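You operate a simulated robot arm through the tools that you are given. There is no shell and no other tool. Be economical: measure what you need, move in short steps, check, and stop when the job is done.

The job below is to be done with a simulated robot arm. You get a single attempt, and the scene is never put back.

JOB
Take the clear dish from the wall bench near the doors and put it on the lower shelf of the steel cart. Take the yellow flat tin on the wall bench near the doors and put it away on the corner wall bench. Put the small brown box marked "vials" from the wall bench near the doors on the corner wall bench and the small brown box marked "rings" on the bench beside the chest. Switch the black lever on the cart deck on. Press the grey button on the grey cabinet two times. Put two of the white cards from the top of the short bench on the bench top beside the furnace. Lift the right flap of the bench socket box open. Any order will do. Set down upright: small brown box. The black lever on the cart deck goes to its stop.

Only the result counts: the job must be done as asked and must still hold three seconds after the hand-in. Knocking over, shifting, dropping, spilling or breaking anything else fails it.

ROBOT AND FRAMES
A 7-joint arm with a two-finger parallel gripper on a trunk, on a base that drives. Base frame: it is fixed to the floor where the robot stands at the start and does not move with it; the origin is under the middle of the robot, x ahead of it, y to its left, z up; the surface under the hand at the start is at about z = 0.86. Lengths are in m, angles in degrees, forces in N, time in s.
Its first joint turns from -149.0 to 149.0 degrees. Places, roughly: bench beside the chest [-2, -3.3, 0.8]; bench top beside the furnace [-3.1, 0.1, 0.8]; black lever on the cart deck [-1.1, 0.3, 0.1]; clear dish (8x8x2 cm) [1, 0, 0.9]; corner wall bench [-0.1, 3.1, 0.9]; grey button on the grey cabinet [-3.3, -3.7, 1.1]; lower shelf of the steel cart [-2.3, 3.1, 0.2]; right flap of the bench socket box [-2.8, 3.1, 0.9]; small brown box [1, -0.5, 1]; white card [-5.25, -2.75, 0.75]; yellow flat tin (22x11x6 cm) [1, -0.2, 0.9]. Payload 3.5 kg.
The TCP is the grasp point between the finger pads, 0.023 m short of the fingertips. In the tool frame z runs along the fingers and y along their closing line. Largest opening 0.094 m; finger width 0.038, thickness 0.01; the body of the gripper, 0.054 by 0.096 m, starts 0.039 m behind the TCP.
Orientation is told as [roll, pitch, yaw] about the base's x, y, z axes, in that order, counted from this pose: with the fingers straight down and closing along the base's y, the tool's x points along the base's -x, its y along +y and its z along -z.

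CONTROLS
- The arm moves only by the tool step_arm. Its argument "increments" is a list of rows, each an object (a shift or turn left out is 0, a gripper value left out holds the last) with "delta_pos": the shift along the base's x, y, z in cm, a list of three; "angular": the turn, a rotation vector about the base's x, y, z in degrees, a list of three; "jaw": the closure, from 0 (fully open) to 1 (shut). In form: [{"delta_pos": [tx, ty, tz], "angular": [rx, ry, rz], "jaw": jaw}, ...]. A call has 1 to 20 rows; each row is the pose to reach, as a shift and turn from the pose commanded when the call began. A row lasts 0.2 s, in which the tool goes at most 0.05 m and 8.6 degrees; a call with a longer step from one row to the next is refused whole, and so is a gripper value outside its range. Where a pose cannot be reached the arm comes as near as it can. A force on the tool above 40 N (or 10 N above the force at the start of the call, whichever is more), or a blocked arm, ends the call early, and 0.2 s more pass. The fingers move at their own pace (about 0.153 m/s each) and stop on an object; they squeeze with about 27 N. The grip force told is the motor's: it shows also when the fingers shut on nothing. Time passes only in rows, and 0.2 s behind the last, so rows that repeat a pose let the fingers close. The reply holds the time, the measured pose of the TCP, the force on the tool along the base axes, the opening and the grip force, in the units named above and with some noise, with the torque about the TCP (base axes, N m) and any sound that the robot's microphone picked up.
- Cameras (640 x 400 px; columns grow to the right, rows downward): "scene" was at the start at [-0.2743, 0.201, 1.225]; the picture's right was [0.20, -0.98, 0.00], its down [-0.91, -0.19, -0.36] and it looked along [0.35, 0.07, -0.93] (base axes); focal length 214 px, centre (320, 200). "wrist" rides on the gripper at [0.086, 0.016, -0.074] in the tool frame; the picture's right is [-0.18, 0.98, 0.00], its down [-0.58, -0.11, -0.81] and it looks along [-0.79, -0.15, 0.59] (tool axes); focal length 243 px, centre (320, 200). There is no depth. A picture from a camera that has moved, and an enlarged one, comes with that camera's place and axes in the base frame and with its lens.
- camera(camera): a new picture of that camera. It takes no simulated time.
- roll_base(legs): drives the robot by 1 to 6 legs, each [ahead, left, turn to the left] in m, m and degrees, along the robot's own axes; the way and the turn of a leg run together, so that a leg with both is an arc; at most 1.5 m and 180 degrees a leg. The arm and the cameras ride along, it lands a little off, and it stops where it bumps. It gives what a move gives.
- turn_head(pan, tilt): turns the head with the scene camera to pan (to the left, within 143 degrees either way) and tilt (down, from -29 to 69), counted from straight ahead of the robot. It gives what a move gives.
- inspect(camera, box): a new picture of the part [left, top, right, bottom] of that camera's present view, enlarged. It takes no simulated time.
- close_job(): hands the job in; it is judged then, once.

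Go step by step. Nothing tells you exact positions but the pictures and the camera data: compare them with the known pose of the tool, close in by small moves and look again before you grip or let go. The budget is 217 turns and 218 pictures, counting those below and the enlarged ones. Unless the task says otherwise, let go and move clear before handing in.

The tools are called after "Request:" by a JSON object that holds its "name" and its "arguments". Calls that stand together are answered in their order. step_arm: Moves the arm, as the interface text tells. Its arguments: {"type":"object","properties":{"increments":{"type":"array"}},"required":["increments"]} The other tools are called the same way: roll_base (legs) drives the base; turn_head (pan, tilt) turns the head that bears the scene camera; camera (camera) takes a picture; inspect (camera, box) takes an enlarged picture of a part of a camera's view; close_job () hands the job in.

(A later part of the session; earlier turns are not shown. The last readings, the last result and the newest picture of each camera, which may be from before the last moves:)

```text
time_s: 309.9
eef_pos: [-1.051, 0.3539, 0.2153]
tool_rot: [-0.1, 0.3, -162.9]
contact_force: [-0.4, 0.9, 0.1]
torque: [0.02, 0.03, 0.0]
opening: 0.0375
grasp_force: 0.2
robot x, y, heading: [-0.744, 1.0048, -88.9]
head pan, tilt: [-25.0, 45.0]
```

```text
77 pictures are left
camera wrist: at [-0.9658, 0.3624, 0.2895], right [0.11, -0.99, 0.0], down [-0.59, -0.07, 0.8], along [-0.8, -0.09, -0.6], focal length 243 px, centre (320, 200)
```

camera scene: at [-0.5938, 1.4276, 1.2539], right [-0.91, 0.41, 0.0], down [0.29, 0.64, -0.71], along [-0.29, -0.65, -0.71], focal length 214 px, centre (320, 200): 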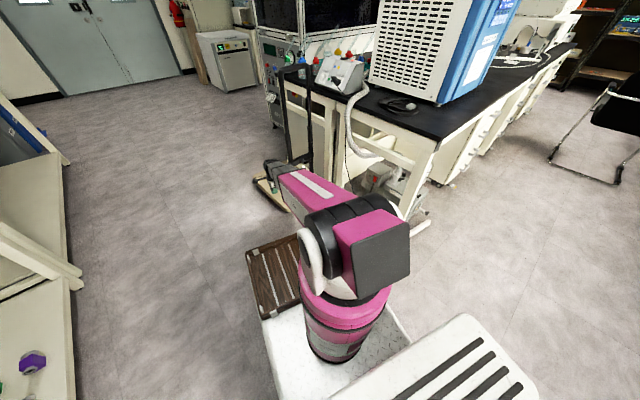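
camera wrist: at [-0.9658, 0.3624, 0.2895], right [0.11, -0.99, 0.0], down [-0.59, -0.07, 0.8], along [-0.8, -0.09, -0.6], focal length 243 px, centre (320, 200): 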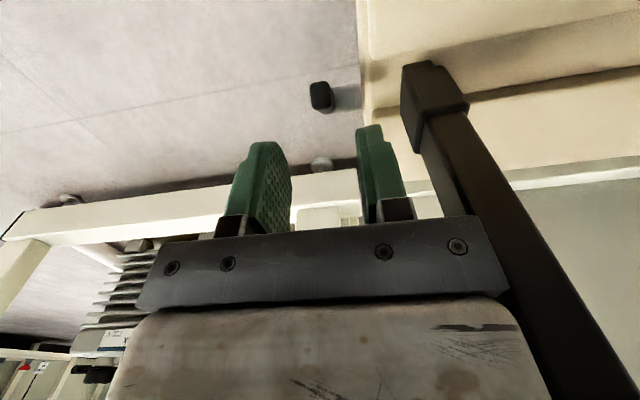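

The lever stays at ~43°. Now push it on with closed fingers from its east side.

Request:
{"name": "step_arm", "arguments": {"increments": [{"delta_pos": [2, 0.4, 0], "jaw": 1}, {"delta_pos": [4.3, 0.9, 0], "jaw": 1}, {"delta_pos": [4.3, 0.9, -3.5]}, {"delta_pos": [4.3, 0.9, -7]}, {"delta_pos": [2.9, 0.5, -7]}, {"delta_pos": [1.9, 0.2, -7]}, {"delta_pos": [1.0, -0.1, -7]}, {"delta_pos": [0.2, -0.35, -7]}, {"delta_pos": [-0.5, -0.55, -7]}, {"delta_pos": [-1.2, -0.75, -7]}]}}

Request:
{"name": "camera", "arguments": {"camera": "wrist"}}

```text
time_s: 311.5
eef_pos: [-1.0403, 0.3511, 0.1488]
tool_rot: [0.0, 0.6, -162.9]
contact_force: [1.6, 1.0, 6.8]
torque: [0.01, 0.13, -0.03]
opening: 0.0001
grasp_force: 27.2
robot x, y, heading: [-0.7413, 1.0074, -89.0]
head pan, tilt: [-25.0, 45.0]
stopped in row 8: the force on the tool passed its limit at 46 N (the readings are from after the stop); the commanded pose is now the measured one
```

```text
76 pictures are left
camera wrist: at [-0.9542, 0.3603, 0.2235], right [0.11, -0.99, 0.0], down [-0.59, -0.07, 0.8], along [-0.8, -0.09, -0.6], focal length 243 px, centre (320, 200)
```

wrist: 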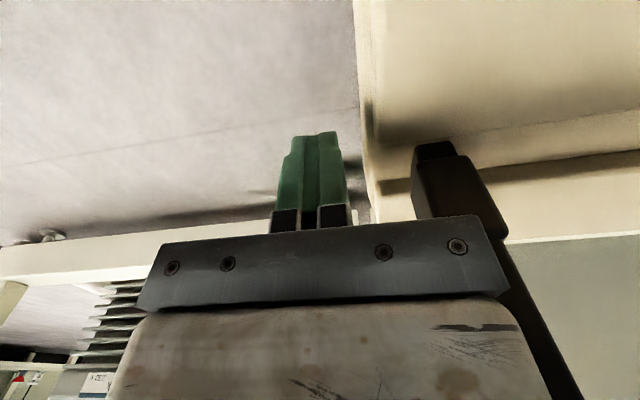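

Request:
{"name": "step_arm", "arguments": {"increments": [{"delta_pos": [0.8, 0.2, 0]}, {"delta_pos": [3, 0.8, 1]}, {"delta_pos": [5, 1.4, 4]}, {"delta_pos": [5, 1.4, 7.5]}]}}

Request:
{"name": "camera", "arguments": {"camera": "wrist"}}

```text
time_s: 312.5
eef_pos: [-0.9899, 0.3667, 0.2241]
tool_rot: [-0.1, 0.5, -162.9]
contact_force: [-0.2, -0.1, 0.2]
torque: [0.0, 0.0, -0.01]
opening: 0.0
grasp_force: 27.0
robot x, y, heading: [-0.742, 1.0015, -88.9]
head pan, tilt: [-25.0, 45.0]
```

```text
75 pictures are left
camera wrist: at [-0.904, 0.3754, 0.2973], right [0.11, -0.99, 0.0], down [-0.59, -0.07, 0.8], along [-0.8, -0.09, -0.6], focal length 243 px, centre (320, 200)
```

wrist: 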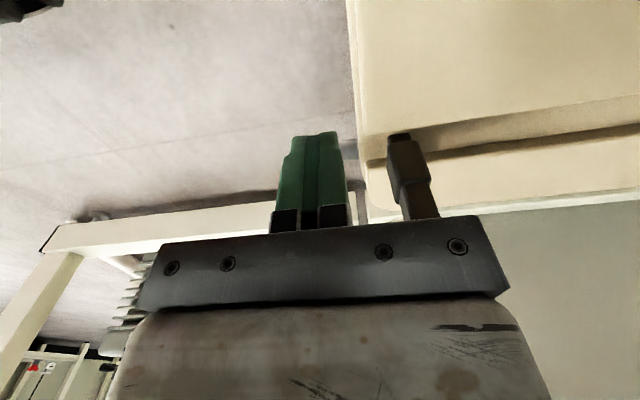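

Request:
{"name": "step_arm", "arguments": {"increments": [{"delta_pos": [1, 3, 2]}, {"delta_pos": [1, 6, 4]}, {"delta_pos": [1, 8.5, 8]}]}}

Request:
{"name": "inspect", "arguments": {"camera": "wrist", "box": [330, 20, 490, 180]}}

```text
time_s: 313.3
eef_pos: [-0.9816, 0.45, 0.3035]
tool_rot: [-0.2, 0.5, -162.9]
contact_force: [-0.5, -0.7, -0.1]
torque: [0.01, 0.01, -0.04]
opening: 0.0
grasp_force: 26.9
robot x, y, heading: [-0.7467, 0.9984, -89.4]
head pan, tilt: [-25.0, 45.0]
```

```text
2.50 times, centred on (410, 100) of wrist
camera zoom: at [-0.8955, 0.4591, 0.3787], right [0.11, -0.99, 0.0], down [-0.59, -0.07, 0.8], along [-0.8, -0.09, -0.6], focal length 606 px, centre (95, 450)
```

zoom: 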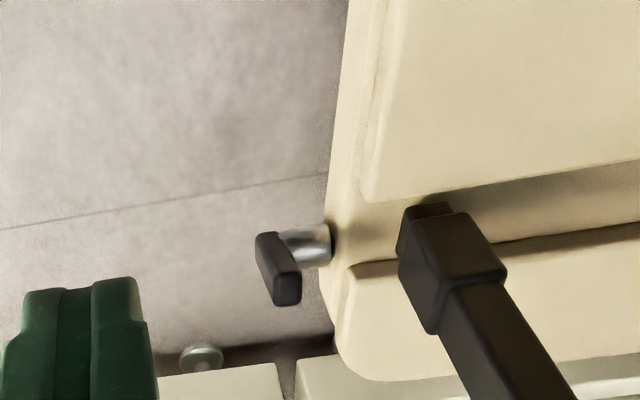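

The push moved it to ~65°. Push again, slowly, to be sure it reaches its stop.

Request:
{"name": "step_arm", "arguments": {"increments": [{"delta_pos": [-1.5, -4.5, 0]}, {"delta_pos": [-2.8, -8.8, -1]}, {"delta_pos": [-2.8, -8.8, -5.5]}, {"delta_pos": [-2.8, -8.8, -10]}, {"delta_pos": [-2.8, -8.8, -14.8]}, {"delta_pos": [-4, -9.2, -15.3]}, {"delta_pos": [-4.8, -9.4, -15.3]}, {"delta_pos": [-5.5, -9.6, -15.3]}, {"delta_pos": [-6, -9.8, -15.3]}, {"delta_pos": [-6.5, -10, -15.3]}, {"delta_pos": [-7, -10.1, -15.3]}, {"delta_pos": [-7.5, -10.3, -15.3]}, {"delta_pos": [-8, -10.4, -15.3]}]}}

```text
time_s: 316.1
eef_pos: [-1.0533, 0.3471, 0.1522]
tool_rot: [0.0, 1.0, -162.9]
contact_force: [4.6, 0.9, 5.0]
torque: [-0.11, 0.1, 0.06]
opening: 0.0001
grasp_force: 26.3
robot x, y, heading: [-0.7427, 1.0078, -89.1]
head pan, tilt: [-25.0, 45.0]
stopped in row 13: the force on the tool passed its limit at 46 N (the readings are from after the stop); the commanded pose is now the measured one
```

It moved further before the force rose; push on in finer steps.

Request:
{"name": "step_arm", "arguments": {"increments": [{"delta_pos": [-0.2, -0.06, 0]}, {"delta_pos": [-0.4, -0.12, 0]}, {"delta_pos": [-0.6, -0.18, 0]}, {"delta_pos": [-0.8, -0.24, 0]}, {"delta_pos": [-1.0, -0.3, 0]}, {"delta_pos": [-1.2, -0.36, 0]}, {"delta_pos": [-1.4, -0.42, 0]}, {"delta_pos": [-1.6, -0.48, 0]}]}}

Request:
{"name": "step_arm", "arguments": {"increments": [{"delta_pos": [-0.2, -0.06, 0]}, {"delta_pos": [-0.4, -0.12, 0]}, {"delta_pos": [-0.6, -0.18, 0]}, {"delta_pos": [-0.8, -0.24, 0]}]}}

```text
time_s: 316.7
eef_pos: [-1.0537, 0.3476, 0.1519]
tool_rot: [-0.1, 1.2, -162.9]
contact_force: [5.9, 1.5, 2.9]
torque: [-0.05, 0.04, 0.05]
opening: 0.0001
grasp_force: 27.1
robot x, y, heading: [-0.7429, 1.0039, -89.2]
head pan, tilt: [-25.0, 45.0]
stopped in row 3: the force on the tool passed its limit at 44 N (the readings are from after the stop); the commanded pose is now the measured one
```

```text
time_s: 317.4
eef_pos: [-1.0534, 0.348, 0.1522]
tool_rot: [-0.2, 1.7, -162.8]
contact_force: [6.6, 0.6, 0.5]
torque: [-0.01, -0.04, 0.07]
opening: 0.0
grasp_force: 26.8
robot x, y, heading: [-0.7433, 1.0034, -89.0]
head pan, tilt: [-25.0, 45.0]
stopped in row 3: the force on the tool passed its limit at 43 N (the readings are from after the stop); the commanded pose is now the measured one
```

Firm stop now — repeated pushes don't move it. Retreat and verify.

Request:
{"name": "step_arm", "arguments": {"increments": [{"delta_pos": [1, 0.3, 0]}, {"delta_pos": [3.5, 1, 1]}, {"delta_pos": [5.5, 2.5, 4]}, {"delta_pos": [6.5, 5, 8]}, {"delta_pos": [7.2, 8, 11.5]}, {"delta_pos": [7.2, 10.3, 15]}]}}

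Request:
{"name": "inspect", "arguments": {"camera": "wrist", "box": [330, 20, 490, 180]}}

```text
time_s: 318.8
eef_pos: [-0.9794, 0.4505, 0.3047]
tool_rot: [-0.2, 1.5, -162.8]
contact_force: [-0.1, -0.4, 0.4]
torque: [0.0, 0.01, 0.04]
opening: 0.0
grasp_force: 26.8
robot x, y, heading: [-0.7415, 1.001, -89.2]
head pan, tilt: [-25.0, 45.0]
```

```text
2.50 times, centred on (410, 100) of wrist
camera zoom: at [-0.8955, 0.4595, 0.381], right [0.11, -0.99, -0.01], down [-0.61, -0.08, 0.79], along [-0.79, -0.09, -0.61], focal length 606 px, centre (95, 450)
```

zoom: 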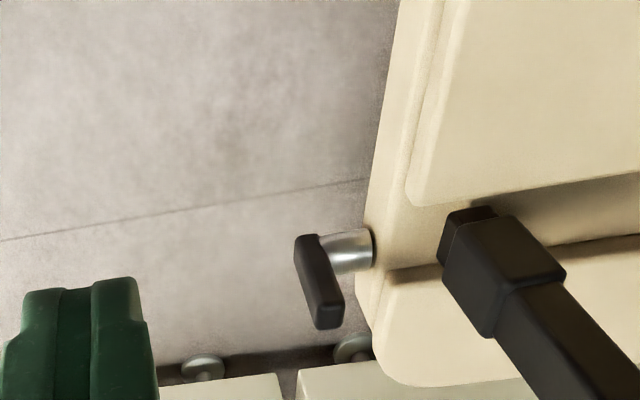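

The lever is on at its stop. Now raise the arm and drive south past the cart, then face the wall bench.

Request:
{"name": "step_arm", "arguments": {"increments": [{"delta_pos": [1, 0, 5]}, {"delta_pos": [2, 0, 9.5]}, {"delta_pos": [3, 0, 14]}, {"delta_pos": [4, 0, 18.5]}, {"delta_pos": [5, 0, 23]}, {"delta_pos": [6, 0, 27.5]}, {"delta_pos": [7, 0, 32]}, {"delta_pos": [8, 0, 36.5]}, {"delta_pos": [9, 0, 41]}, {"delta_pos": [11, 0, 45]}, {"delta_pos": [13, 0, 49]}, {"delta_pos": [15, 0, 53]}, {"delta_pos": [17, -1, 57]}, {"delta_pos": [20, -3, 60]}]}}

Request:
{"name": "roll_base", "arguments": {"legs": [[-0.05, 0.58, 0], [1.5, 0, 0], [0.45, 0, 0], [0, 0, 89]]}}

Request:
{"name": "turn_head", "arguments": {"pan": 5, "tilt": 20}}

Request:
{"name": "camera", "arguments": {"camera": "scene"}}

```text
refused: row 1 steps farther than a row can; nothing moved
```

```text
time_s: 322.1
eef_pos: [-0.4011, 0.5066, 0.3034]
tool_rot: [-0.1, 1.6, -162.7]
contact_force: [0.8, -0.3, -0.4]
torque: [0.02, 0.04, 0.01]
opening: 0.0001
grasp_force: 26.7
robot x, y, heading: [-0.164, 1.0598, -89.0]
head pan, tilt: [-25.0, 45.0]
stopped in leg 1: the robot was blocked; the commanded pose is now the measured one
```

```text
time_s: 323.1
eef_pos: [-0.4008, 0.5072, 0.3048]
tool_rot: [-0.1, 1.5, -162.7]
contact_force: [0.3, -0.7, 0.1]
torque: [-0.04, 0.02, 0.01]
opening: 0.0
grasp_force: 27.2
robot x, y, heading: [-0.1658, 1.0614, -88.9]
head pan, tilt: [5.0, 20.0]
```

```text
72 pictures are left
camera scene: at [0.03, 1.3005, 1.2924], right [-0.99, -0.1, 0.0], down [-0.04, 0.34, -0.94], along [0.1, -0.93, -0.34], focal length 214 px, centre (320, 200)
```

scene: 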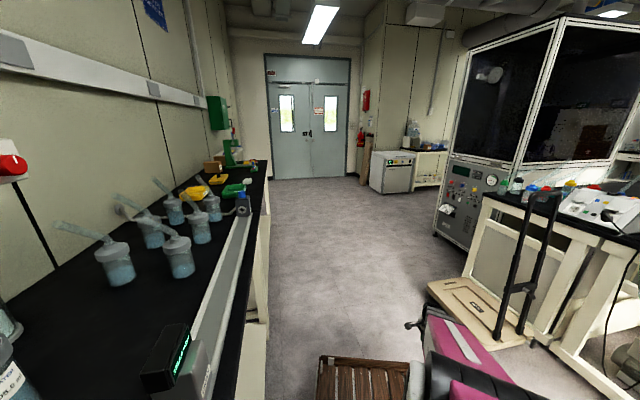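

The arm call was refused (row too long), but the base move was harmless. Raise the arm now, then go south and turn.

Request:
{"name": "step_arm", "arguments": {"increments": [{"delta_pos": [0, 0, 4.5]}, {"delta_pos": [0, 0, 9]}, {"delta_pos": [0, 0, 13.5]}, {"delta_pos": [0, 0, 18]}, {"delta_pos": [0, 0, 22.5]}, {"delta_pos": [0, 0, 27]}, {"delta_pos": [0, 0, 31.5]}, {"delta_pos": [1, 0, 36]}, {"delta_pos": [3, 0, 40]}, {"delta_pos": [5, 0, 44]}, {"delta_pos": [7, -1, 48]}, {"delta_pos": [9, -2, 52]}, {"delta_pos": [11, -3, 56]}, {"delta_pos": [13, -4, 60]}]}}

Request:
{"name": "roll_base", "arguments": {"legs": [[0, -0.03, 0], [1.5, 0, 0], [0.5, 0, 0], [0, 0, 89]]}}

Request:
{"name": "camera", "arguments": {"camera": "scene"}}

```text
time_s: 326.1
eef_pos: [-0.271, 0.4682, 0.9025]
tool_rot: [-0.1, 1.6, -162.8]
contact_force: [0.2, -0.1, -0.4]
torque: [-0.01, 0.0, 0.0]
opening: 0.0
grasp_force: 26.5
robot x, y, heading: [-0.1647, 1.0589, -89.0]
head pan, tilt: [5.0, 20.0]
```

```text
time_s: 340.3
eef_pos: [0.3906, -1.0519, 0.9028]
tool_rot: [-0.2, 1.6, -73.9]
contact_force: [-0.3, 0.9, -0.1]
torque: [0.0, 0.01, 0.03]
opening: 0.0
grasp_force: 27.0
robot x, y, heading: [-0.2005, -0.9311, -0.5]
head pan, tilt: [5.0, 20.0]
```

```text
71 pictures are left
camera scene: at [-0.4332, -0.7346, 1.2925], right [0.08, -1.0, 0.0], down [-0.34, -0.03, -0.94], along [0.94, 0.08, -0.34], focal length 214 px, centre (320, 200)
```

scene: 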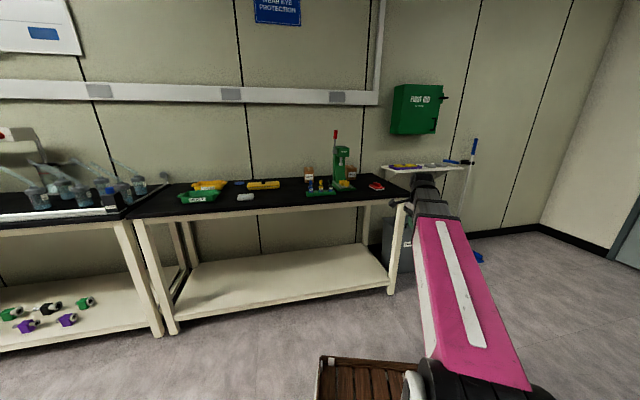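

Request:
{"name": "inspect", "arguments": {"camera": "scene", "box": [170, 120, 410, 220]}}

Request:
{"name": "inspect", "arguments": {"camera": "scene", "box": [290, 125, 394, 205]}}

```text
2.67 times, centred on (290, 170) of scene
camera zoom: at [-0.4332, -0.7346, 1.2925], right [0.08, -1.0, 0.0], down [-0.34, -0.03, -0.94], along [0.94, 0.08, -0.34], focal length 572 px, centre (400, 280)
```

zoom: 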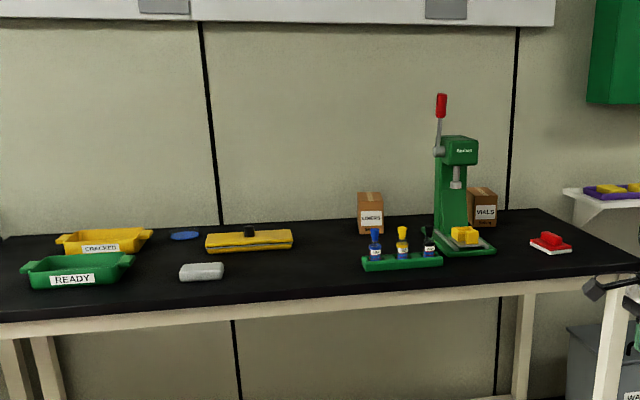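

```text
5.00 times, centred on (342, 165) of scene
camera zoom: at [-0.4332, -0.7346, 1.2925], right [0.08, -1.0, 0.0], down [-0.34, -0.03, -0.94], along [0.94, 0.08, -0.34], focal length 1072 px, centre (210, 375)
```

zoom: 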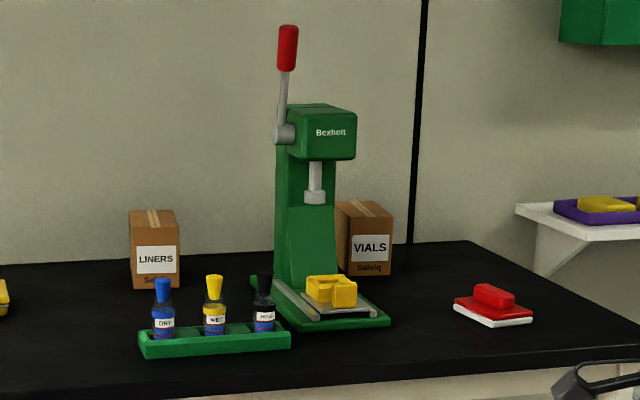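

VIALS box is behind-right of the press at ~(1.3,-0.83). I'll raise/extend the hand, turn square to the bench and come in from the right of the press.

Request:
{"name": "step_arm", "arguments": {"increments": [{"delta_pos": [3, 0, 3], "angular": [0, 0, 5], "jaw": 0}, {"delta_pos": [6, 0, 5.5], "angular": [0, 0, 10]}, {"delta_pos": [10, 0, 8], "angular": [0, 0, 15]}, {"delta_pos": [14, 0, 11], "angular": [0, 0, 20]}, {"delta_pos": [18, 0, 13.5], "angular": [0, 0, 27]}, {"delta_pos": [20, 0, 16], "angular": [0, 0, 35]}, {"delta_pos": [20, 0, 17], "angular": [0, 0, 43]}, {"delta_pos": [20, 0, 17], "angular": [0, 0, 51]}, {"delta_pos": [20, 0, 17], "angular": [0, 0, 59]}, {"delta_pos": [20, 0, 17], "angular": [0, 0, 67]}, {"delta_pos": [20, 0, 17], "angular": [0, 0, 73.5]}]}}

Request:
{"name": "roll_base", "arguments": {"legs": [[0, 0, 19.5], [0, -0.58, 0], [0.5, 0, 0]]}}

Request:
{"name": "camera", "arguments": {"camera": "wrist"}}

```text
time_s: 342.2
eef_pos: [0.5918, -1.0506, 1.0721]
tool_rot: [0.0, 1.7, -23.4]
contact_force: [7.5, 16.9, -4.4]
torque: [-1.99, 0.32, -1.91]
opening: 0.094
grasp_force: 0.0
robot x, y, heading: [-0.1964, -0.928, -0.1]
head pan, tilt: [5.0, 20.0]
stopped in row 9: the force on the tool passed its limit at 102 N (the readings are from after the stop); the commanded pose is now the measured one
```

```text
time_s: 349.1
eef_pos: [1.2567, -1.1339, 1.0727]
tool_rot: [0.0, 1.6, -2.6]
contact_force: [-2.4, 29.3, -11.6]
torque: [-3.01, -1.36, -2.9]
opening: 0.094
grasp_force: 0.1
robot x, y, heading: [0.482, -1.3016, 20.5]
head pan, tilt: [5.0, 20.0]
```

```text
68 pictures are left
camera wrist: at [1.1732, -1.1154, 1.1494], right [0.23, 0.97, 0.0], down [0.6, -0.14, 0.79], along [0.77, -0.18, -0.61], focal length 243 px, centre (320, 200)
```

wrist: 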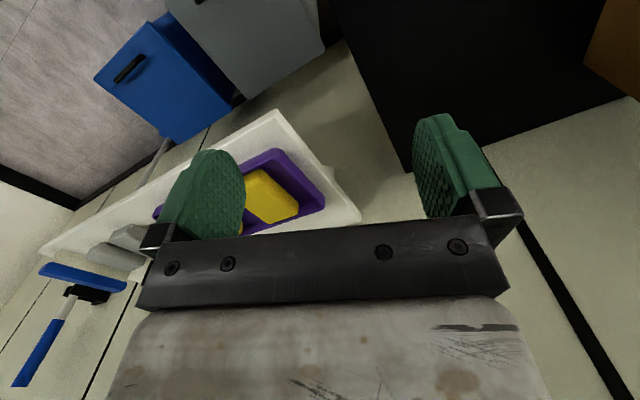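

A self-contact again (too high for the reach). I'll lower, extend, align yaw, and move toward the box.

Request:
{"name": "step_arm", "arguments": {"increments": [{"delta_pos": [0, 0, -2]}, {"delta_pos": [1, 0.5, -4]}, {"delta_pos": [2, 3, -4], "angular": [0, 0, 6]}, {"delta_pos": [3, 7, -4], "angular": [0, 0, 12]}, {"delta_pos": [3.3, 11, -4], "angular": [0, 0, 18]}, {"delta_pos": [3.3, 14.9, -4], "angular": [0, 0, 22]}, {"delta_pos": [3.3, 14.9, -4], "angular": [0, 0, 22]}]}}

Request:
{"name": "camera", "arguments": {"camera": "wrist"}}

```text
time_s: 350.7
eef_pos: [1.2889, -0.9848, 1.0308]
tool_rot: [0.0, 1.5, 19.5]
contact_force: [0.5, 0.6, 0.9]
torque: [0.02, -0.02, 0.01]
opening: 0.0942
grasp_force: 0.0
robot x, y, heading: [0.4761, -1.303, 20.4]
head pan, tilt: [5.0, 20.0]
```

```text
67 pictures are left
camera wrist: at [1.2035, -0.9984, 1.1083], right [-0.15, 0.99, 0.0], down [0.61, 0.1, 0.79], along [0.78, 0.12, -0.61], focal length 243 px, centre (320, 200)
```

wrist: 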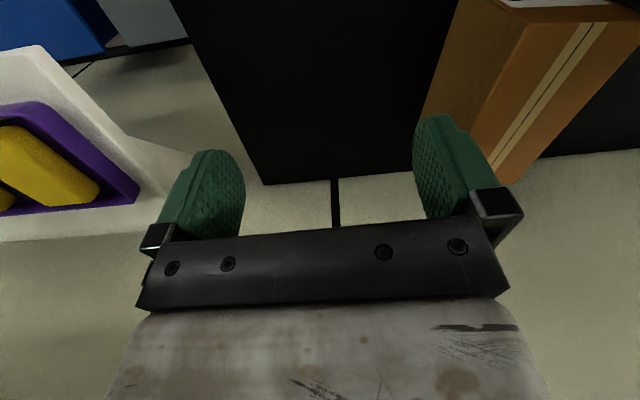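

VIALS box center ≈(1.283,-0.829), yaw 19.5°, top 0.955. Move over it.

Request:
{"name": "step_arm", "arguments": {"increments": [{"delta_pos": [0, 4, 0], "angular": [0.5, -1.4, 0]}, {"delta_pos": [-0.2, 8, 0], "angular": [0.5, -1.4, 0]}, {"delta_pos": [-0.4, 12, 0], "angular": [0.5, -1.4, 0]}, {"delta_pos": [-0.6, 15.6, 0], "angular": [0.5, -1.4, 0]}, {"delta_pos": [-0.6, 15.6, 0], "angular": [0.5, -1.4, 0]}]}}

Request:
{"name": "camera", "arguments": {"camera": "wrist"}}

```text
time_s: 351.9
eef_pos: [1.2835, -0.8266, 1.0318]
tool_rot: [0.1, 0.2, 19.5]
contact_force: [0.4, 0.1, -0.2]
torque: [-0.01, -0.02, 0.01]
opening: 0.0939
grasp_force: 0.1
robot x, y, heading: [0.4753, -1.3038, 20.9]
head pan, tilt: [5.0, 20.0]
```

```text
66 pictures are left
camera wrist: at [1.1961, -0.841, 1.1073], right [-0.15, 0.99, 0.0], down [0.59, 0.09, 0.81], along [0.8, 0.12, -0.59], focal length 243 px, centre (320, 200)
```

wrist: 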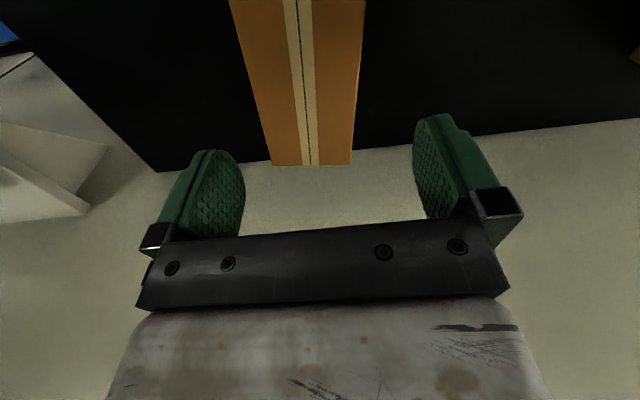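

Box axis is nearer 10.5°. Correct yaw and position, descend and grip.

Request:
{"name": "step_arm", "arguments": {"increments": [{"delta_pos": [0.2, -0.5, 0], "angular": [0, 0, -5]}, {"delta_pos": [0.3, -1.0, -1], "angular": [0, 0, -9]}, {"delta_pos": [0.3, -1.0, -5], "angular": [0, 0, -9]}, {"delta_pos": [0.3, -1.0, -8.5], "angular": [0, 0, -9]}, {"delta_pos": [0.3, -1.0, -10.2], "angular": [0, 0, -9]}, {"delta_pos": [0.3, -1.0, -10.2], "angular": [0, 0, -9], "jaw": 1}, {"delta_pos": [0.3, -1.0, -10.2], "angular": [0, 0, -9], "jaw": 1}, {"delta_pos": [0.3, -1.0, -10.2], "angular": [0, 0, -9], "jaw": 1}]}}

Request:
{"name": "camera", "arguments": {"camera": "wrist"}}

```text
time_s: 353.7
eef_pos: [1.2881, -0.8403, 0.93]
tool_rot: [0.1, 0.2, 10.5]
contact_force: [-1.5, 1.6, 4.0]
torque: [0.2, -0.45, 0.09]
opening: 0.0696
grasp_force: 27.6
robot x, y, heading: [0.4748, -1.3057, 20.4]
head pan, tilt: [5.0, 20.0]
```

```text
65 pictures are left
camera wrist: at [1.1992, -0.8414, 1.0055], right [0.0, 1.0, 0.0], down [0.59, 0.0, 0.81], along [0.81, 0.0, -0.59], focal length 243 px, centre (320, 200)
```

wrist: 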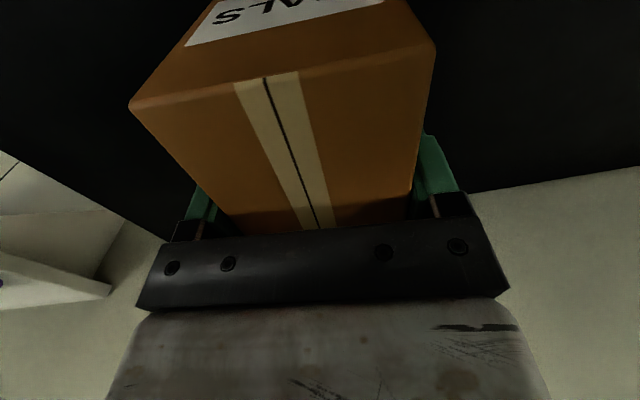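

VIALS gripped. Lift, back the base away, turn north and drive to the corner bench.

Request:
{"name": "step_arm", "arguments": {"increments": [{"delta_pos": [0, 0, 3]}, {"delta_pos": [0, 0, 7]}, {"delta_pos": [0, 0, 11]}]}}

Request:
{"name": "roll_base", "arguments": {"legs": [[-0.55, 0, 0], [-0.1, 0.15, 69.5]]}}

```text
time_s: 354.5
eef_pos: [1.2907, -0.8414, 1.0422]
tool_rot: [0.1, 0.1, 10.4]
contact_force: [-0.2, 0.3, -3.6]
torque: [-0.02, 0.01, 0.01]
opening: 0.0698
grasp_force: 27.0
robot x, y, heading: [0.4767, -1.3018, 20.4]
head pan, tilt: [5.0, 20.0]
```

```text
time_s: 360.8
eef_pos: [-0.3884, -0.5842, 1.0415]
tool_rot: [0.1, 0.1, 81.2]
contact_force: [0.9, 0.2, -3.9]
torque: [0.03, 0.01, 0.0]
opening: 0.0697
grasp_force: 26.7
robot x, y, heading: [-0.214, -1.5067, 91.2]
head pan, tilt: [5.0, 20.0]
```

Request:
{"name": "roll_base", "arguments": {"legs": [[0, 0, -1.2], [1.5, 0, 0], [1.5, 0, 0], [0.5, 0.2, 0]]}}

Request:
{"name": "turn_head", "arguments": {"pan": -20, "tilt": 20}}

Request:
{"name": "camera", "arguments": {"camera": "scene"}}

```text
time_s: 375.2
eef_pos: [-0.4665, 2.3769, 1.0419]
tool_rot: [-0.1, 0.0, 81.9]
contact_force: [-0.3, 0.2, -3.8]
torque: [-0.03, 0.03, -0.01]
opening: 0.0699
grasp_force: 26.7
robot x, y, heading: [-0.2831, 1.4593, 92.1]
head pan, tilt: [5.0, 20.0]
stopped in leg 3: the robot was blocked; the commanded pose is now the measured one
```

```text
time_s: 376.1
eef_pos: [-0.4652, 2.3774, 1.0416]
tool_rot: [0.0, 0.2, 81.8]
contact_force: [0.4, 0.9, -3.3]
torque: [-0.02, -0.03, 0.01]
opening: 0.0699
grasp_force: 26.7
robot x, y, heading: [-0.2839, 1.4586, 92.2]
head pan, tilt: [-20.0, 20.0]
```

```text
64 pictures are left
camera scene: at [-0.4327, 1.2117, 1.2925], right [0.95, -0.31, 0.0], down [-0.11, -0.33, -0.94], along [0.29, 0.89, -0.34], focal length 214 px, centre (320, 200)
```

scene: 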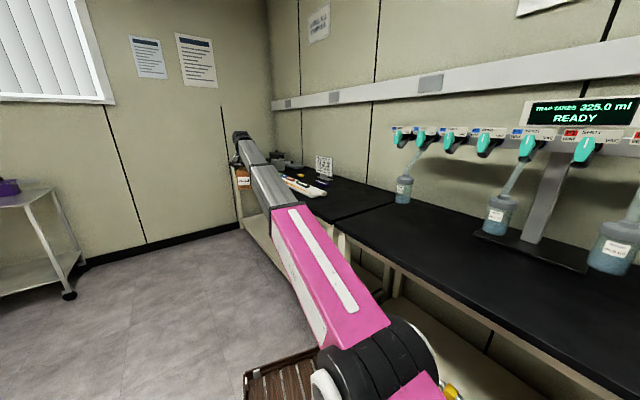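

Request:
{"name": "roll_base", "arguments": {"legs": [[0, 0.5, 0], [0.75, 0, 0]]}}

Request:
{"name": "turn_head", "arguments": {"pan": -50, "tilt": 25}}

Request:
{"name": "camera", "arguments": {"camera": "scene"}}

```text
time_s: 382.6
eef_pos: [-0.9911, 3.0978, 1.0423]
tool_rot: [0.1, 0.1, 82.5]
contact_force: [0.0, -0.5, -4.2]
torque: [-0.03, -0.01, -0.03]
opening: 0.0698
grasp_force: 27.1
robot x, y, heading: [-0.8009, 2.1814, 92.7]
head pan, tilt: [-20.0, 20.0]
```

```text
time_s: 383.6
eef_pos: [-0.9914, 3.0978, 1.0409]
tool_rot: [0.0, 0.1, 82.5]
contact_force: [0.1, -0.2, -4.2]
torque: [-0.01, 0.0, 0.01]
opening: 0.0696
grasp_force: 27.2
robot x, y, heading: [-0.7973, 2.183, 92.6]
head pan, tilt: [-50.0, 25.0]
```

```text
63 pictures are left
camera scene: at [-0.9059, 1.9066, 1.2844], right [0.68, -0.73, 0.0], down [-0.31, -0.29, -0.91], along [0.67, 0.61, -0.42], focal length 214 px, centre (320, 200)
```

scene: 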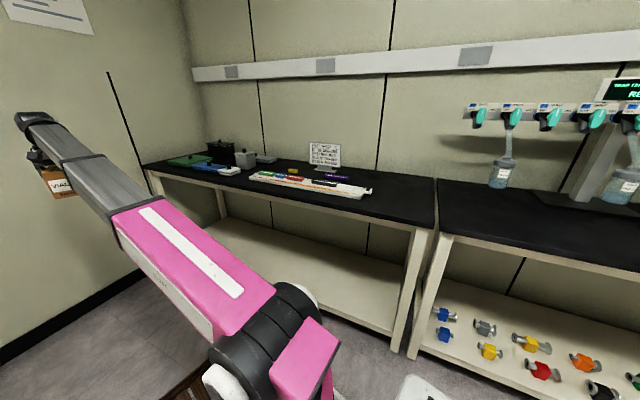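

The corner bench's right part is free: target ≈(0.19,2.32). Turn right to face it and slide right.

Request:
{"name": "roll_base", "arguments": {"legs": [[0, 0, -74.5], [0.03, -0.34, 0]]}}

Request:
{"name": "turn_head", "arguments": {"pan": 5, "tilt": 25}}

Request:
{"name": "camera", "arguments": {"camera": "scene"}}

Request:
{"name": "camera", "arguments": {"camera": "wrist"}}

```text
time_s: 389.0
eef_pos: [0.166, 2.2883, 1.0412]
tool_rot: [0.0, 0.2, 7.2]
contact_force: [-0.7, 0.3, -3.7]
torque: [-0.01, 0.01, -0.03]
opening: 0.0701
grasp_force: 27.0
robot x, y, heading: [-0.6717, 1.8709, 17.1]
head pan, tilt: [-50.0, 25.0]
```

```text
time_s: 390.3
eef_pos: [0.1659, 2.2882, 1.042]
tool_rot: [0.0, 0.2, 7.3]
contact_force: [-1.1, 0.5, -4.0]
torque: [0.0, 0.01, 0.01]
opening: 0.07
grasp_force: 26.7
robot x, y, heading: [-0.6664, 1.8676, 17.4]
head pan, tilt: [5.0, 25.0]
```

```text
62 pictures are left
camera scene: at [-0.955, 1.9872, 1.2844], right [0.38, -0.92, 0.0], down [-0.39, -0.16, -0.91], along [0.84, 0.35, -0.42], focal length 214 px, centre (320, 200)
```

scene: 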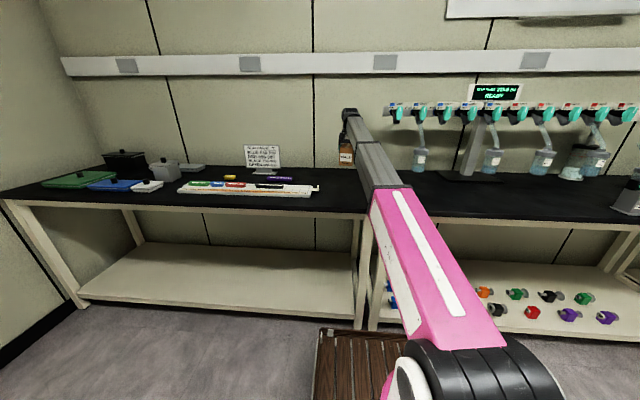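

```text
61 pictures are left
camera wrist: at [0.0773, 2.2925, 1.1166], right [0.06, 1.0, 0.0], down [0.59, -0.03, 0.8], along [0.8, -0.05, -0.59], focal length 243 px, centre (320, 200)
```

wrist: 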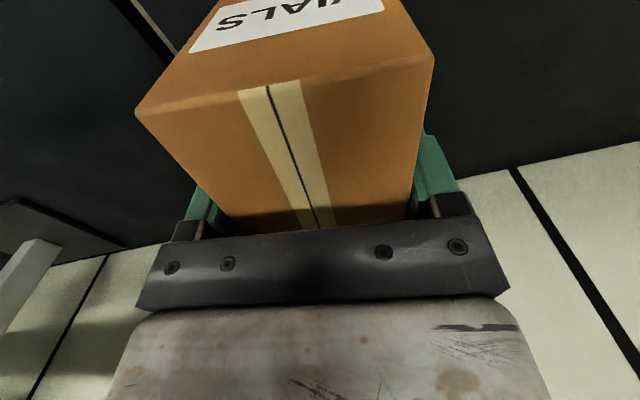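

Hand is over the free right part. Move ahead 6 cm and lower the box.

Request:
{"name": "roll_base", "arguments": {"legs": [[0.06, 0, 0]]}}

Request:
{"name": "step_arm", "arguments": {"increments": [{"delta_pos": [0, 0, -4]}, {"delta_pos": [0, 0, -8]}, {"delta_pos": [0, 0, -10]}, {"delta_pos": [0, 0, -10.7]}, {"delta_pos": [0, 0, -11.1]}, {"delta_pos": [0, 0, -11.5]}]}}

```text
time_s: 391.2
eef_pos: [0.2238, 2.3065, 1.0432]
tool_rot: [0.0, 0.1, 7.3]
contact_force: [0.7, 0.5, -4.0]
torque: [-0.02, 0.0, -0.01]
opening: 0.0699
grasp_force: 27.0
robot x, y, heading: [-0.6097, 1.8869, 17.5]
head pan, tilt: [5.0, 25.0]
```

```text
time_s: 392.6
eef_pos: [0.2232, 2.3054, 0.9276]
tool_rot: [0.1, -0.1, 7.2]
contact_force: [1.0, 2.1, 27.2]
torque: [-0.36, -0.07, -0.06]
opening: 0.0697
grasp_force: 27.1
robot x, y, heading: [-0.6116, 1.8886, 17.5]
head pan, tilt: [5.0, 25.0]
```

Touchdown at bench height. Release and lift.

Request:
{"name": "step_arm", "arguments": {"increments": [{"delta_pos": [0, 0, 0.3], "jaw": 0}, {"delta_pos": [0, 0, 0.3], "jaw": 0}, {"delta_pos": [0, 0, 3], "jaw": 0}, {"delta_pos": [0, 0, 7], "jaw": 0}, {"delta_pos": [0, 0, 11], "jaw": 0}]}}

Request:
{"name": "camera", "arguments": {"camera": "wrist"}}

```text
time_s: 393.9
eef_pos: [0.2239, 2.3069, 1.0382]
tool_rot: [0.0, 0.1, 7.4]
contact_force: [0.2, 0.2, 0.4]
torque: [0.01, 0.0, 0.0]
opening: 0.094
grasp_force: 0.1
robot x, y, heading: [-0.6139, 1.8873, 17.4]
head pan, tilt: [5.0, 25.0]
```

```text
60 pictures are left
camera wrist: at [0.1345, 2.3108, 1.1126], right [0.06, 1.0, 0.0], down [0.59, -0.03, 0.8], along [0.8, -0.05, -0.59], focal length 243 px, centre (320, 200)
```

wrist: 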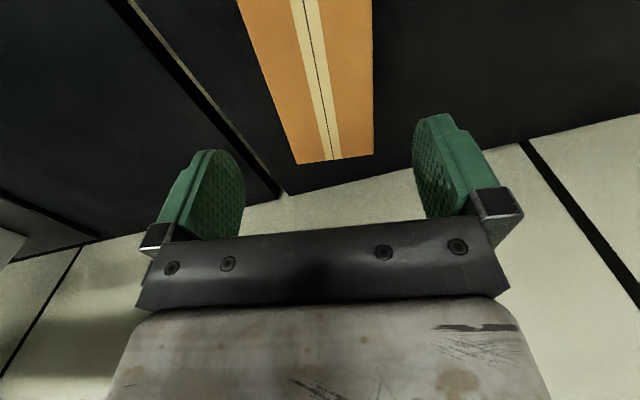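

VIALS is placed upright. Now back to the wall bench for the dish: retreat, turn south, drive through, and face the bench.

Request:
{"name": "roll_base", "arguments": {"legs": [[-0.5, 0, 0], [0, 0, -107], [0.75, 0.85, 0], [1.5, 0, 0], [0.45, 0, 0], [0, 0, 109]]}}

```text
time_s: 420.6
eef_pos: [0.589, -0.4694, 1.0371]
tool_rot: [0.0, 0.1, 11.0]
contact_force: [0.2, -0.1, 0.2]
torque: [0.0, 0.0, 0.0]
opening: 0.0938
grasp_force: 0.0
robot x, y, heading: [-0.2153, -0.9404, 21.3]
head pan, tilt: [5.0, 25.0]
```

Request:
{"name": "roll_base", "arguments": {"legs": [[0, 0.42, -2], [0.35, 0, 0]]}}

Request:
{"name": "turn_head", "arguments": {"pan": 15, "tilt": 30}}

Request:
{"name": "inspect", "arguments": {"camera": "scene", "box": [160, 80, 480, 280]}}

Request:
{"name": "camera", "arguments": {"camera": "wrist"}}

```text
time_s: 425.0
eef_pos: [0.7859, 0.0159, 1.0364]
tool_rot: [-0.1, 0.1, 9.4]
contact_force: [-0.2, -0.4, -0.9]
torque: [0.01, -0.02, 0.02]
opening: 0.0938
grasp_force: 0.1
robot x, y, heading: [-0.0319, -0.4336, 19.5]
head pan, tilt: [5.0, 25.0]
```

```text
time_s: 425.8
eef_pos: [0.786, 0.0164, 1.0378]
tool_rot: [0.1, 0.1, 9.3]
contact_force: [-0.9, -0.1, 0.8]
torque: [-0.01, -0.02, -0.02]
opening: 0.0942
grasp_force: 0.0
robot x, y, heading: [-0.0336, -0.4323, 19.3]
head pan, tilt: [15.0, 30.0]
```

```text
2.00 times, centred on (320, 180) of scene
camera zoom: at [-0.334, -0.3118, 1.2765], right [0.57, -0.82, 0.0], down [-0.41, -0.28, -0.87], along [0.71, 0.49, -0.5], focal length 429 px, centre (320, 240)
```

zoom: 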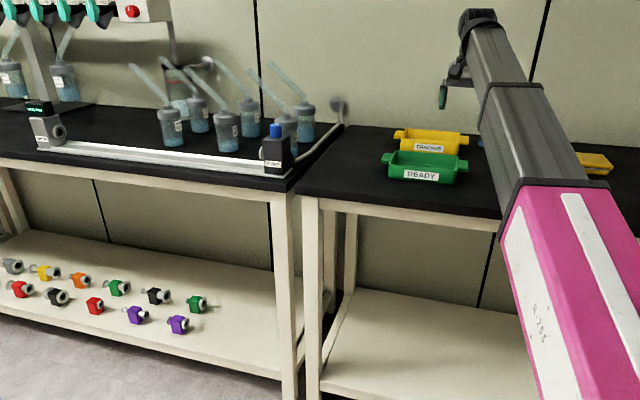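

```text
58 pictures are left
camera wrist: at [0.6966, 0.0169, 1.1121], right [0.02, 1.0, 0.0], down [0.59, -0.01, 0.8], along [0.8, -0.02, -0.59], focal length 243 px, centre (320, 200)
```

wrist: 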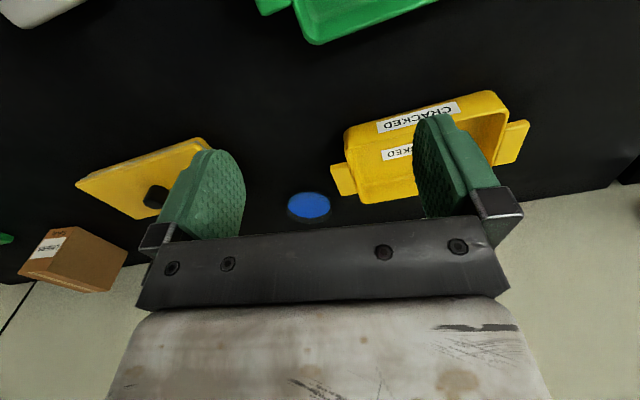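

Dish at ≈(1.045,-0.013), between the tin and the yellow tray. Drive ahead 0.24 m and move above it.

Request:
{"name": "roll_base", "arguments": {"legs": [[0.22, 0, 0]]}}

Request:
{"name": "step_arm", "arguments": {"increments": [{"delta_pos": [0, -2, -1], "angular": [0, 0, 3]}, {"delta_pos": [0.5, -5, -2], "angular": [0, 0, 6]}, {"delta_pos": [1, -8, -3], "angular": [0, 0, 6]}, {"delta_pos": [1.5, -10, -4], "angular": [0, 0, 6]}]}}

Request:
{"name": "camera", "arguments": {"camera": "wrist"}}

```text
time_s: 427.4
eef_pos: [0.9905, 0.0876, 1.0389]
tool_rot: [0.1, 0.1, 9.3]
contact_force: [-0.2, -0.1, -0.3]
torque: [0.02, -0.01, 0.01]
opening: 0.0942
grasp_force: 0.0
robot x, y, heading: [0.1726, -0.3586, 19.3]
head pan, tilt: [15.0, 30.0]
```

```text
time_s: 428.4
eef_pos: [1.0062, -0.0124, 0.998]
tool_rot: [-0.1, 0.1, 15.3]
contact_force: [-0.2, 0.5, -0.3]
torque: [-0.01, 0.02, -0.02]
opening: 0.0937
grasp_force: 0.0
robot x, y, heading: [0.167, -0.3609, 19.7]
head pan, tilt: [15.0, 30.0]
```

```text
57 pictures are left
camera wrist: at [0.9181, -0.0205, 1.0724], right [-0.08, 1.0, 0.0], down [0.59, 0.05, 0.8], along [0.8, 0.07, -0.59], focal length 243 px, centre (320, 200)
```

wrist: 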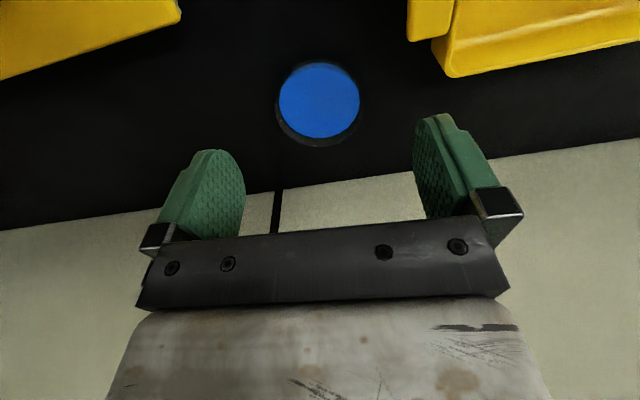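

Request:
{"name": "inspect", "arguments": {"camera": "wrist", "box": [250, 40, 394, 170]}}

```text
3.08 times, centred on (322, 105) of wrist
camera zoom: at [0.9181, -0.0205, 1.0724], right [-0.08, 1.0, 0.0], down [0.59, 0.05, 0.8], along [0.8, 0.07, -0.59], focal length 746 px, centre (314, 492)
```

zoom: 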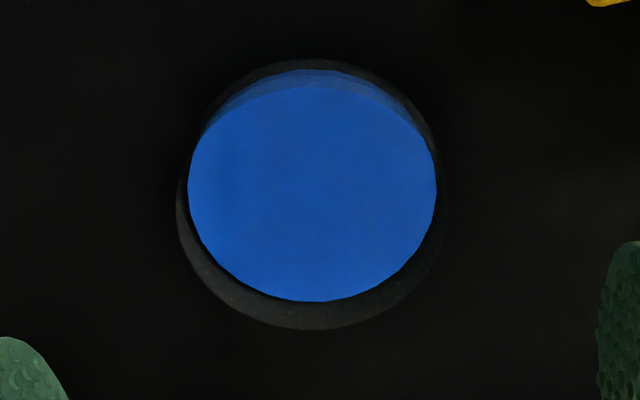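

It is a clear dish with blue content, center (1.044,-0.010). Move over and descend.

Request:
{"name": "step_arm", "arguments": {"increments": [{"delta_pos": [2, 0.1, -1]}, {"delta_pos": [3.8, 0.2, -3.5]}, {"delta_pos": [3.8, 0.2, -6]}, {"delta_pos": [3.8, 0.2, -6]}]}}

Request:
{"name": "camera", "arguments": {"camera": "wrist"}}

```text
time_s: 429.4
eef_pos: [1.0431, -0.0101, 0.9365]
tool_rot: [0.0, 0.1, 15.4]
contact_force: [0.0, -0.1, -0.1]
torque: [-0.01, 0.02, 0.04]
opening: 0.0939
grasp_force: 0.0
robot x, y, heading: [0.1678, -0.3616, 19.5]
head pan, tilt: [15.0, 30.0]
```

```text
55 pictures are left
camera wrist: at [0.9554, -0.0178, 1.012], right [-0.08, 1.0, 0.0], down [0.59, 0.05, 0.81], along [0.8, 0.07, -0.59], focal length 243 px, centre (320, 200)
```

wrist: 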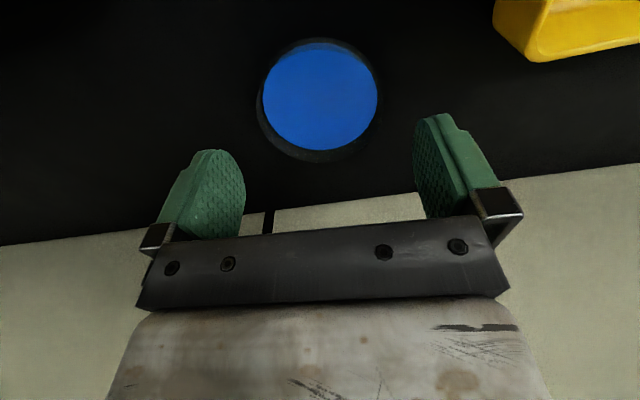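

Request:
{"name": "step_arm", "arguments": {"increments": [{"delta_pos": [-0.1, -0.1, -2.5]}, {"delta_pos": [-0.1, -0.1, -4.2]}, {"delta_pos": [-0.1, -0.1, -5.0]}, {"delta_pos": [-0.1, -0.1, -5.0], "jaw": 1}, {"delta_pos": [-0.1, -0.1, -5.0], "jaw": 1}, {"delta_pos": [-0.1, -0.1, -5.0], "jaw": 1}]}}

Request:
{"name": "camera", "arguments": {"camera": "wrist"}}

```text
time_s: 430.8
eef_pos: [1.0436, -0.0107, 0.888]
tool_rot: [0.0, 0.1, 15.3]
contact_force: [-0.2, -0.2, 0.0]
torque: [-0.01, -0.02, -0.01]
opening: 0.0784
grasp_force: 26.6
robot x, y, heading: [0.1718, -0.3591, 19.5]
head pan, tilt: [15.0, 30.0]
```

```text
54 pictures are left
camera wrist: at [0.9543, -0.0191, 0.9625], right [-0.08, 1.0, 0.0], down [0.59, 0.05, 0.8], along [0.8, 0.07, -0.59], focal length 243 px, centre (320, 200)
```

wrist: 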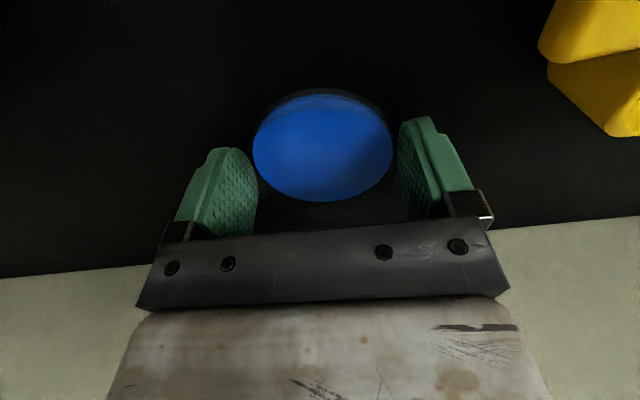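

Dish gripped. Lift level, back a bit, retract the arm and turn north.

Request:
{"name": "step_arm", "arguments": {"increments": [{"delta_pos": [0, 0, 2]}, {"delta_pos": [0, 0, 5]}, {"delta_pos": [0, 0, 8.5]}, {"delta_pos": [-1, -0.4, 12]}, {"delta_pos": [-4.5, -1.8, 12]}, {"delta_pos": [-8.5, -3.4, 12]}, {"delta_pos": [-12.5, -5, 12]}, {"delta_pos": [-16, -6.4, 12]}, {"delta_pos": [-19.5, -7.8, 12]}, {"delta_pos": [-22, -8.8, 12]}]}}

Request:
{"name": "roll_base", "arguments": {"legs": [[-0.22, 0, 0], [0, 0, 70.5]]}}

```text
time_s: 433.0
eef_pos: [0.8224, -0.0993, 1.0069]
tool_rot: [0.0, 0.1, 15.2]
contact_force: [0.2, 0.9, -0.2]
torque: [-0.03, 0.02, 0.01]
opening: 0.0785
grasp_force: 27.4
robot x, y, heading: [0.1702, -0.3614, 19.4]
head pan, tilt: [15.0, 30.0]
```

```text
time_s: 437.8
eef_pos: [-0.0708, 0.2701, 1.0083]
tool_rot: [0.0, 0.1, 86.2]
contact_force: [1.1, -0.3, -0.4]
torque: [-0.01, -0.01, 0.0]
opening: 0.0779
grasp_force: 27.3
robot x, y, heading: [-0.0387, -0.4308, 90.3]
head pan, tilt: [15.0, 30.0]
```

Request:
{"name": "roll_base", "arguments": {"legs": [[0, 0.15, 0], [1.2, 0, 0], [0.75, 0.38, 0], [0.25, 1.4, 0], [0, 0, 17]]}}

Request:
{"name": "turn_head", "arguments": {"pan": 0, "tilt": 35}}

Request:
{"name": "camera", "arguments": {"camera": "scene"}}

```text
time_s: 456.5
eef_pos: [-2.2143, 2.4081, 1.0085]
tool_rot: [0.0, 0.1, 104.5]
contact_force: [0.0, 0.9, -1.1]
torque: [-0.01, 0.04, -0.01]
opening: 0.0782
grasp_force: 26.9
robot x, y, heading: [-1.9627, 1.7468, 108.8]
head pan, tilt: [15.0, 30.0]
```

```text
time_s: 457.3
eef_pos: [-2.2137, 2.409, 1.0079]
tool_rot: [0.0, 0.2, 104.5]
contact_force: [0.5, 0.2, -0.4]
torque: [-0.02, -0.03, 0.0]
opening: 0.0782
grasp_force: 27.1
robot x, y, heading: [-1.9575, 1.7539, 108.5]
head pan, tilt: [0.0, 35.0]
```

```text
53 pictures are left
camera scene: at [-2.0647, 1.4608, 1.2687], right [0.95, 0.32, 0.0], down [0.18, -0.54, -0.82], along [-0.26, 0.78, -0.57], focal length 214 px, centre (320, 200)
```

scene: 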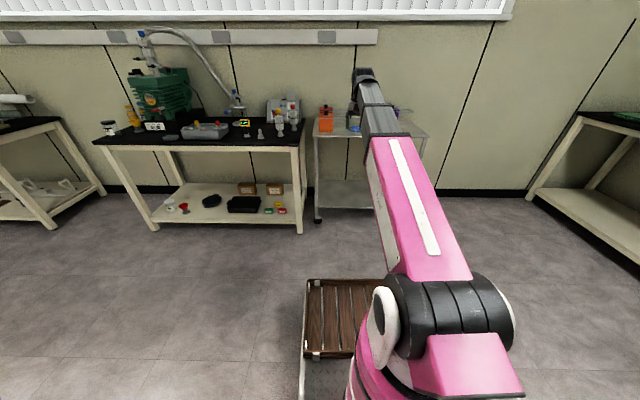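

Cart lower shelf is at z≈0.19, front edge f≈3.46 (rotated axes). Lower the dish in front of the cart first, keeping it level.

Request:
{"name": "step_arm", "arguments": {"increments": [{"delta_pos": [0, 0, -4.5]}, {"delta_pos": [0, 0, -9]}, {"delta_pos": [0, 0, -13.5]}, {"delta_pos": [0, 0, -18]}, {"delta_pos": [0, 0, -22.5]}, {"delta_pos": [0, 0, -27]}, {"delta_pos": [0, 0, -31.5]}, {"delta_pos": [0, 0, -36]}, {"delta_pos": [0, 0, -40.5]}, {"delta_pos": [0, 0, -45]}, {"delta_pos": [0, 0, -49.5]}, {"delta_pos": [0, 0, -54]}, {"delta_pos": [0, 0, -58.5]}, {"delta_pos": [0, 0, -63]}, {"delta_pos": [0, 0, -67]}, {"delta_pos": [0, 0, -70]}]}}

Request:
{"name": "camera", "arguments": {"camera": "wrist"}}

Request:
{"name": "camera", "arguments": {"camera": "scene"}}

```text
time_s: 460.7
eef_pos: [-2.2142, 2.4105, 0.3064]
tool_rot: [0.0, 0.2, 104.5]
contact_force: [0.0, -0.5, -0.3]
torque: [0.0, -0.02, 0.0]
opening: 0.0781
grasp_force: 27.1
robot x, y, heading: [-1.9644, 1.7523, 108.7]
head pan, tilt: [0.0, 35.0]
```

```text
52 pictures are left
camera wrist: at [-2.2094, 2.321, 0.3808], right [-1.0, -0.07, 0.0], down [-0.04, 0.59, 0.81], along [-0.05, 0.8, -0.59], focal length 243 px, centre (320, 200)
```

wrist: 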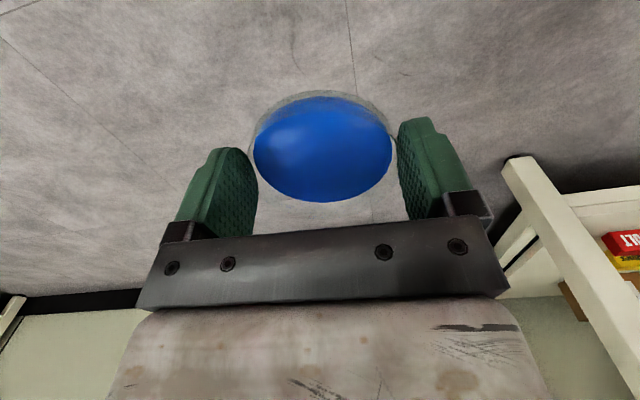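

```text
51 pictures are left
camera scene: at [-2.0646, 1.4609, 1.2686], right [0.95, 0.32, 0.0], down [0.18, -0.54, -0.82], along [-0.26, 0.78, -0.57], focal length 214 px, centre (320, 200)
```

scene: 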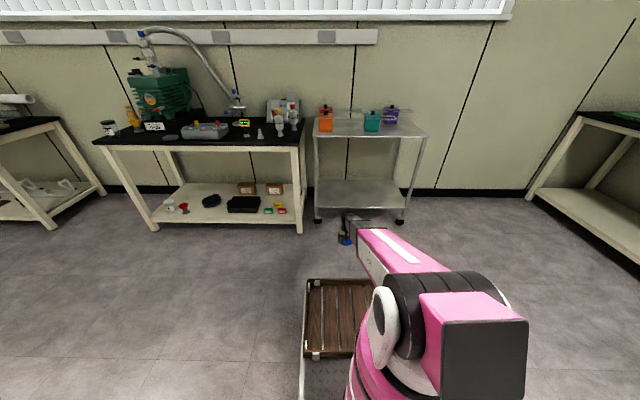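

The arm is low enough to enter under the top shelf. Drive ahead 0.56 m in two legs.

Request:
{"name": "roll_base", "arguments": {"legs": [[0.4, 0, 0]]}}

Request:
{"name": "camera", "arguments": {"camera": "scene"}}

Request:
{"name": "camera", "arguments": {"camera": "wrist"}}

```text
time_s: 463.2
eef_pos: [-2.3372, 2.7929, 0.306]
tool_rot: [0.0, 0.1, 104.1]
contact_force: [0.8, -0.8, -0.3]
torque: [0.0, 0.02, -0.02]
opening: 0.0781
grasp_force: 27.5
robot x, y, heading: [-2.0915, 2.1305, 108.0]
head pan, tilt: [0.0, 35.0]
```

```text
50 pictures are left
camera scene: at [-2.1936, 1.8424, 1.2686], right [0.95, 0.31, 0.0], down [0.18, -0.54, -0.82], along [-0.26, 0.78, -0.57], focal length 214 px, centre (320, 200)
```

scene: 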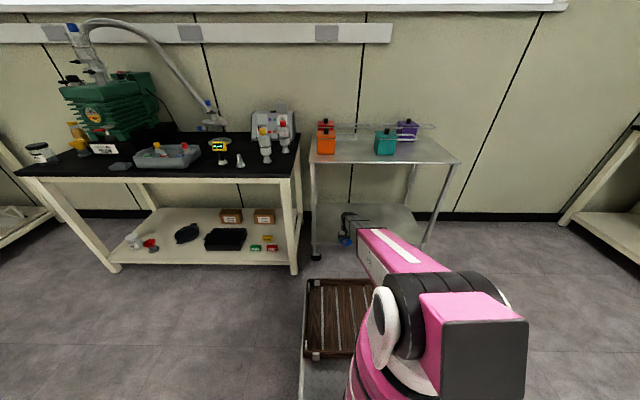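

```text
49 pictures are left
camera wrist: at [-2.3323, 2.7034, 0.3814], right [-1.0, -0.06, 0.0], down [-0.04, 0.59, 0.8], along [-0.05, 0.8, -0.59], focal length 243 px, centre (320, 200)
```

wrist: 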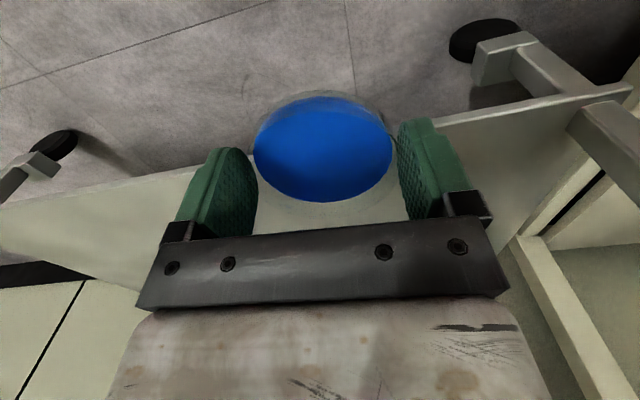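

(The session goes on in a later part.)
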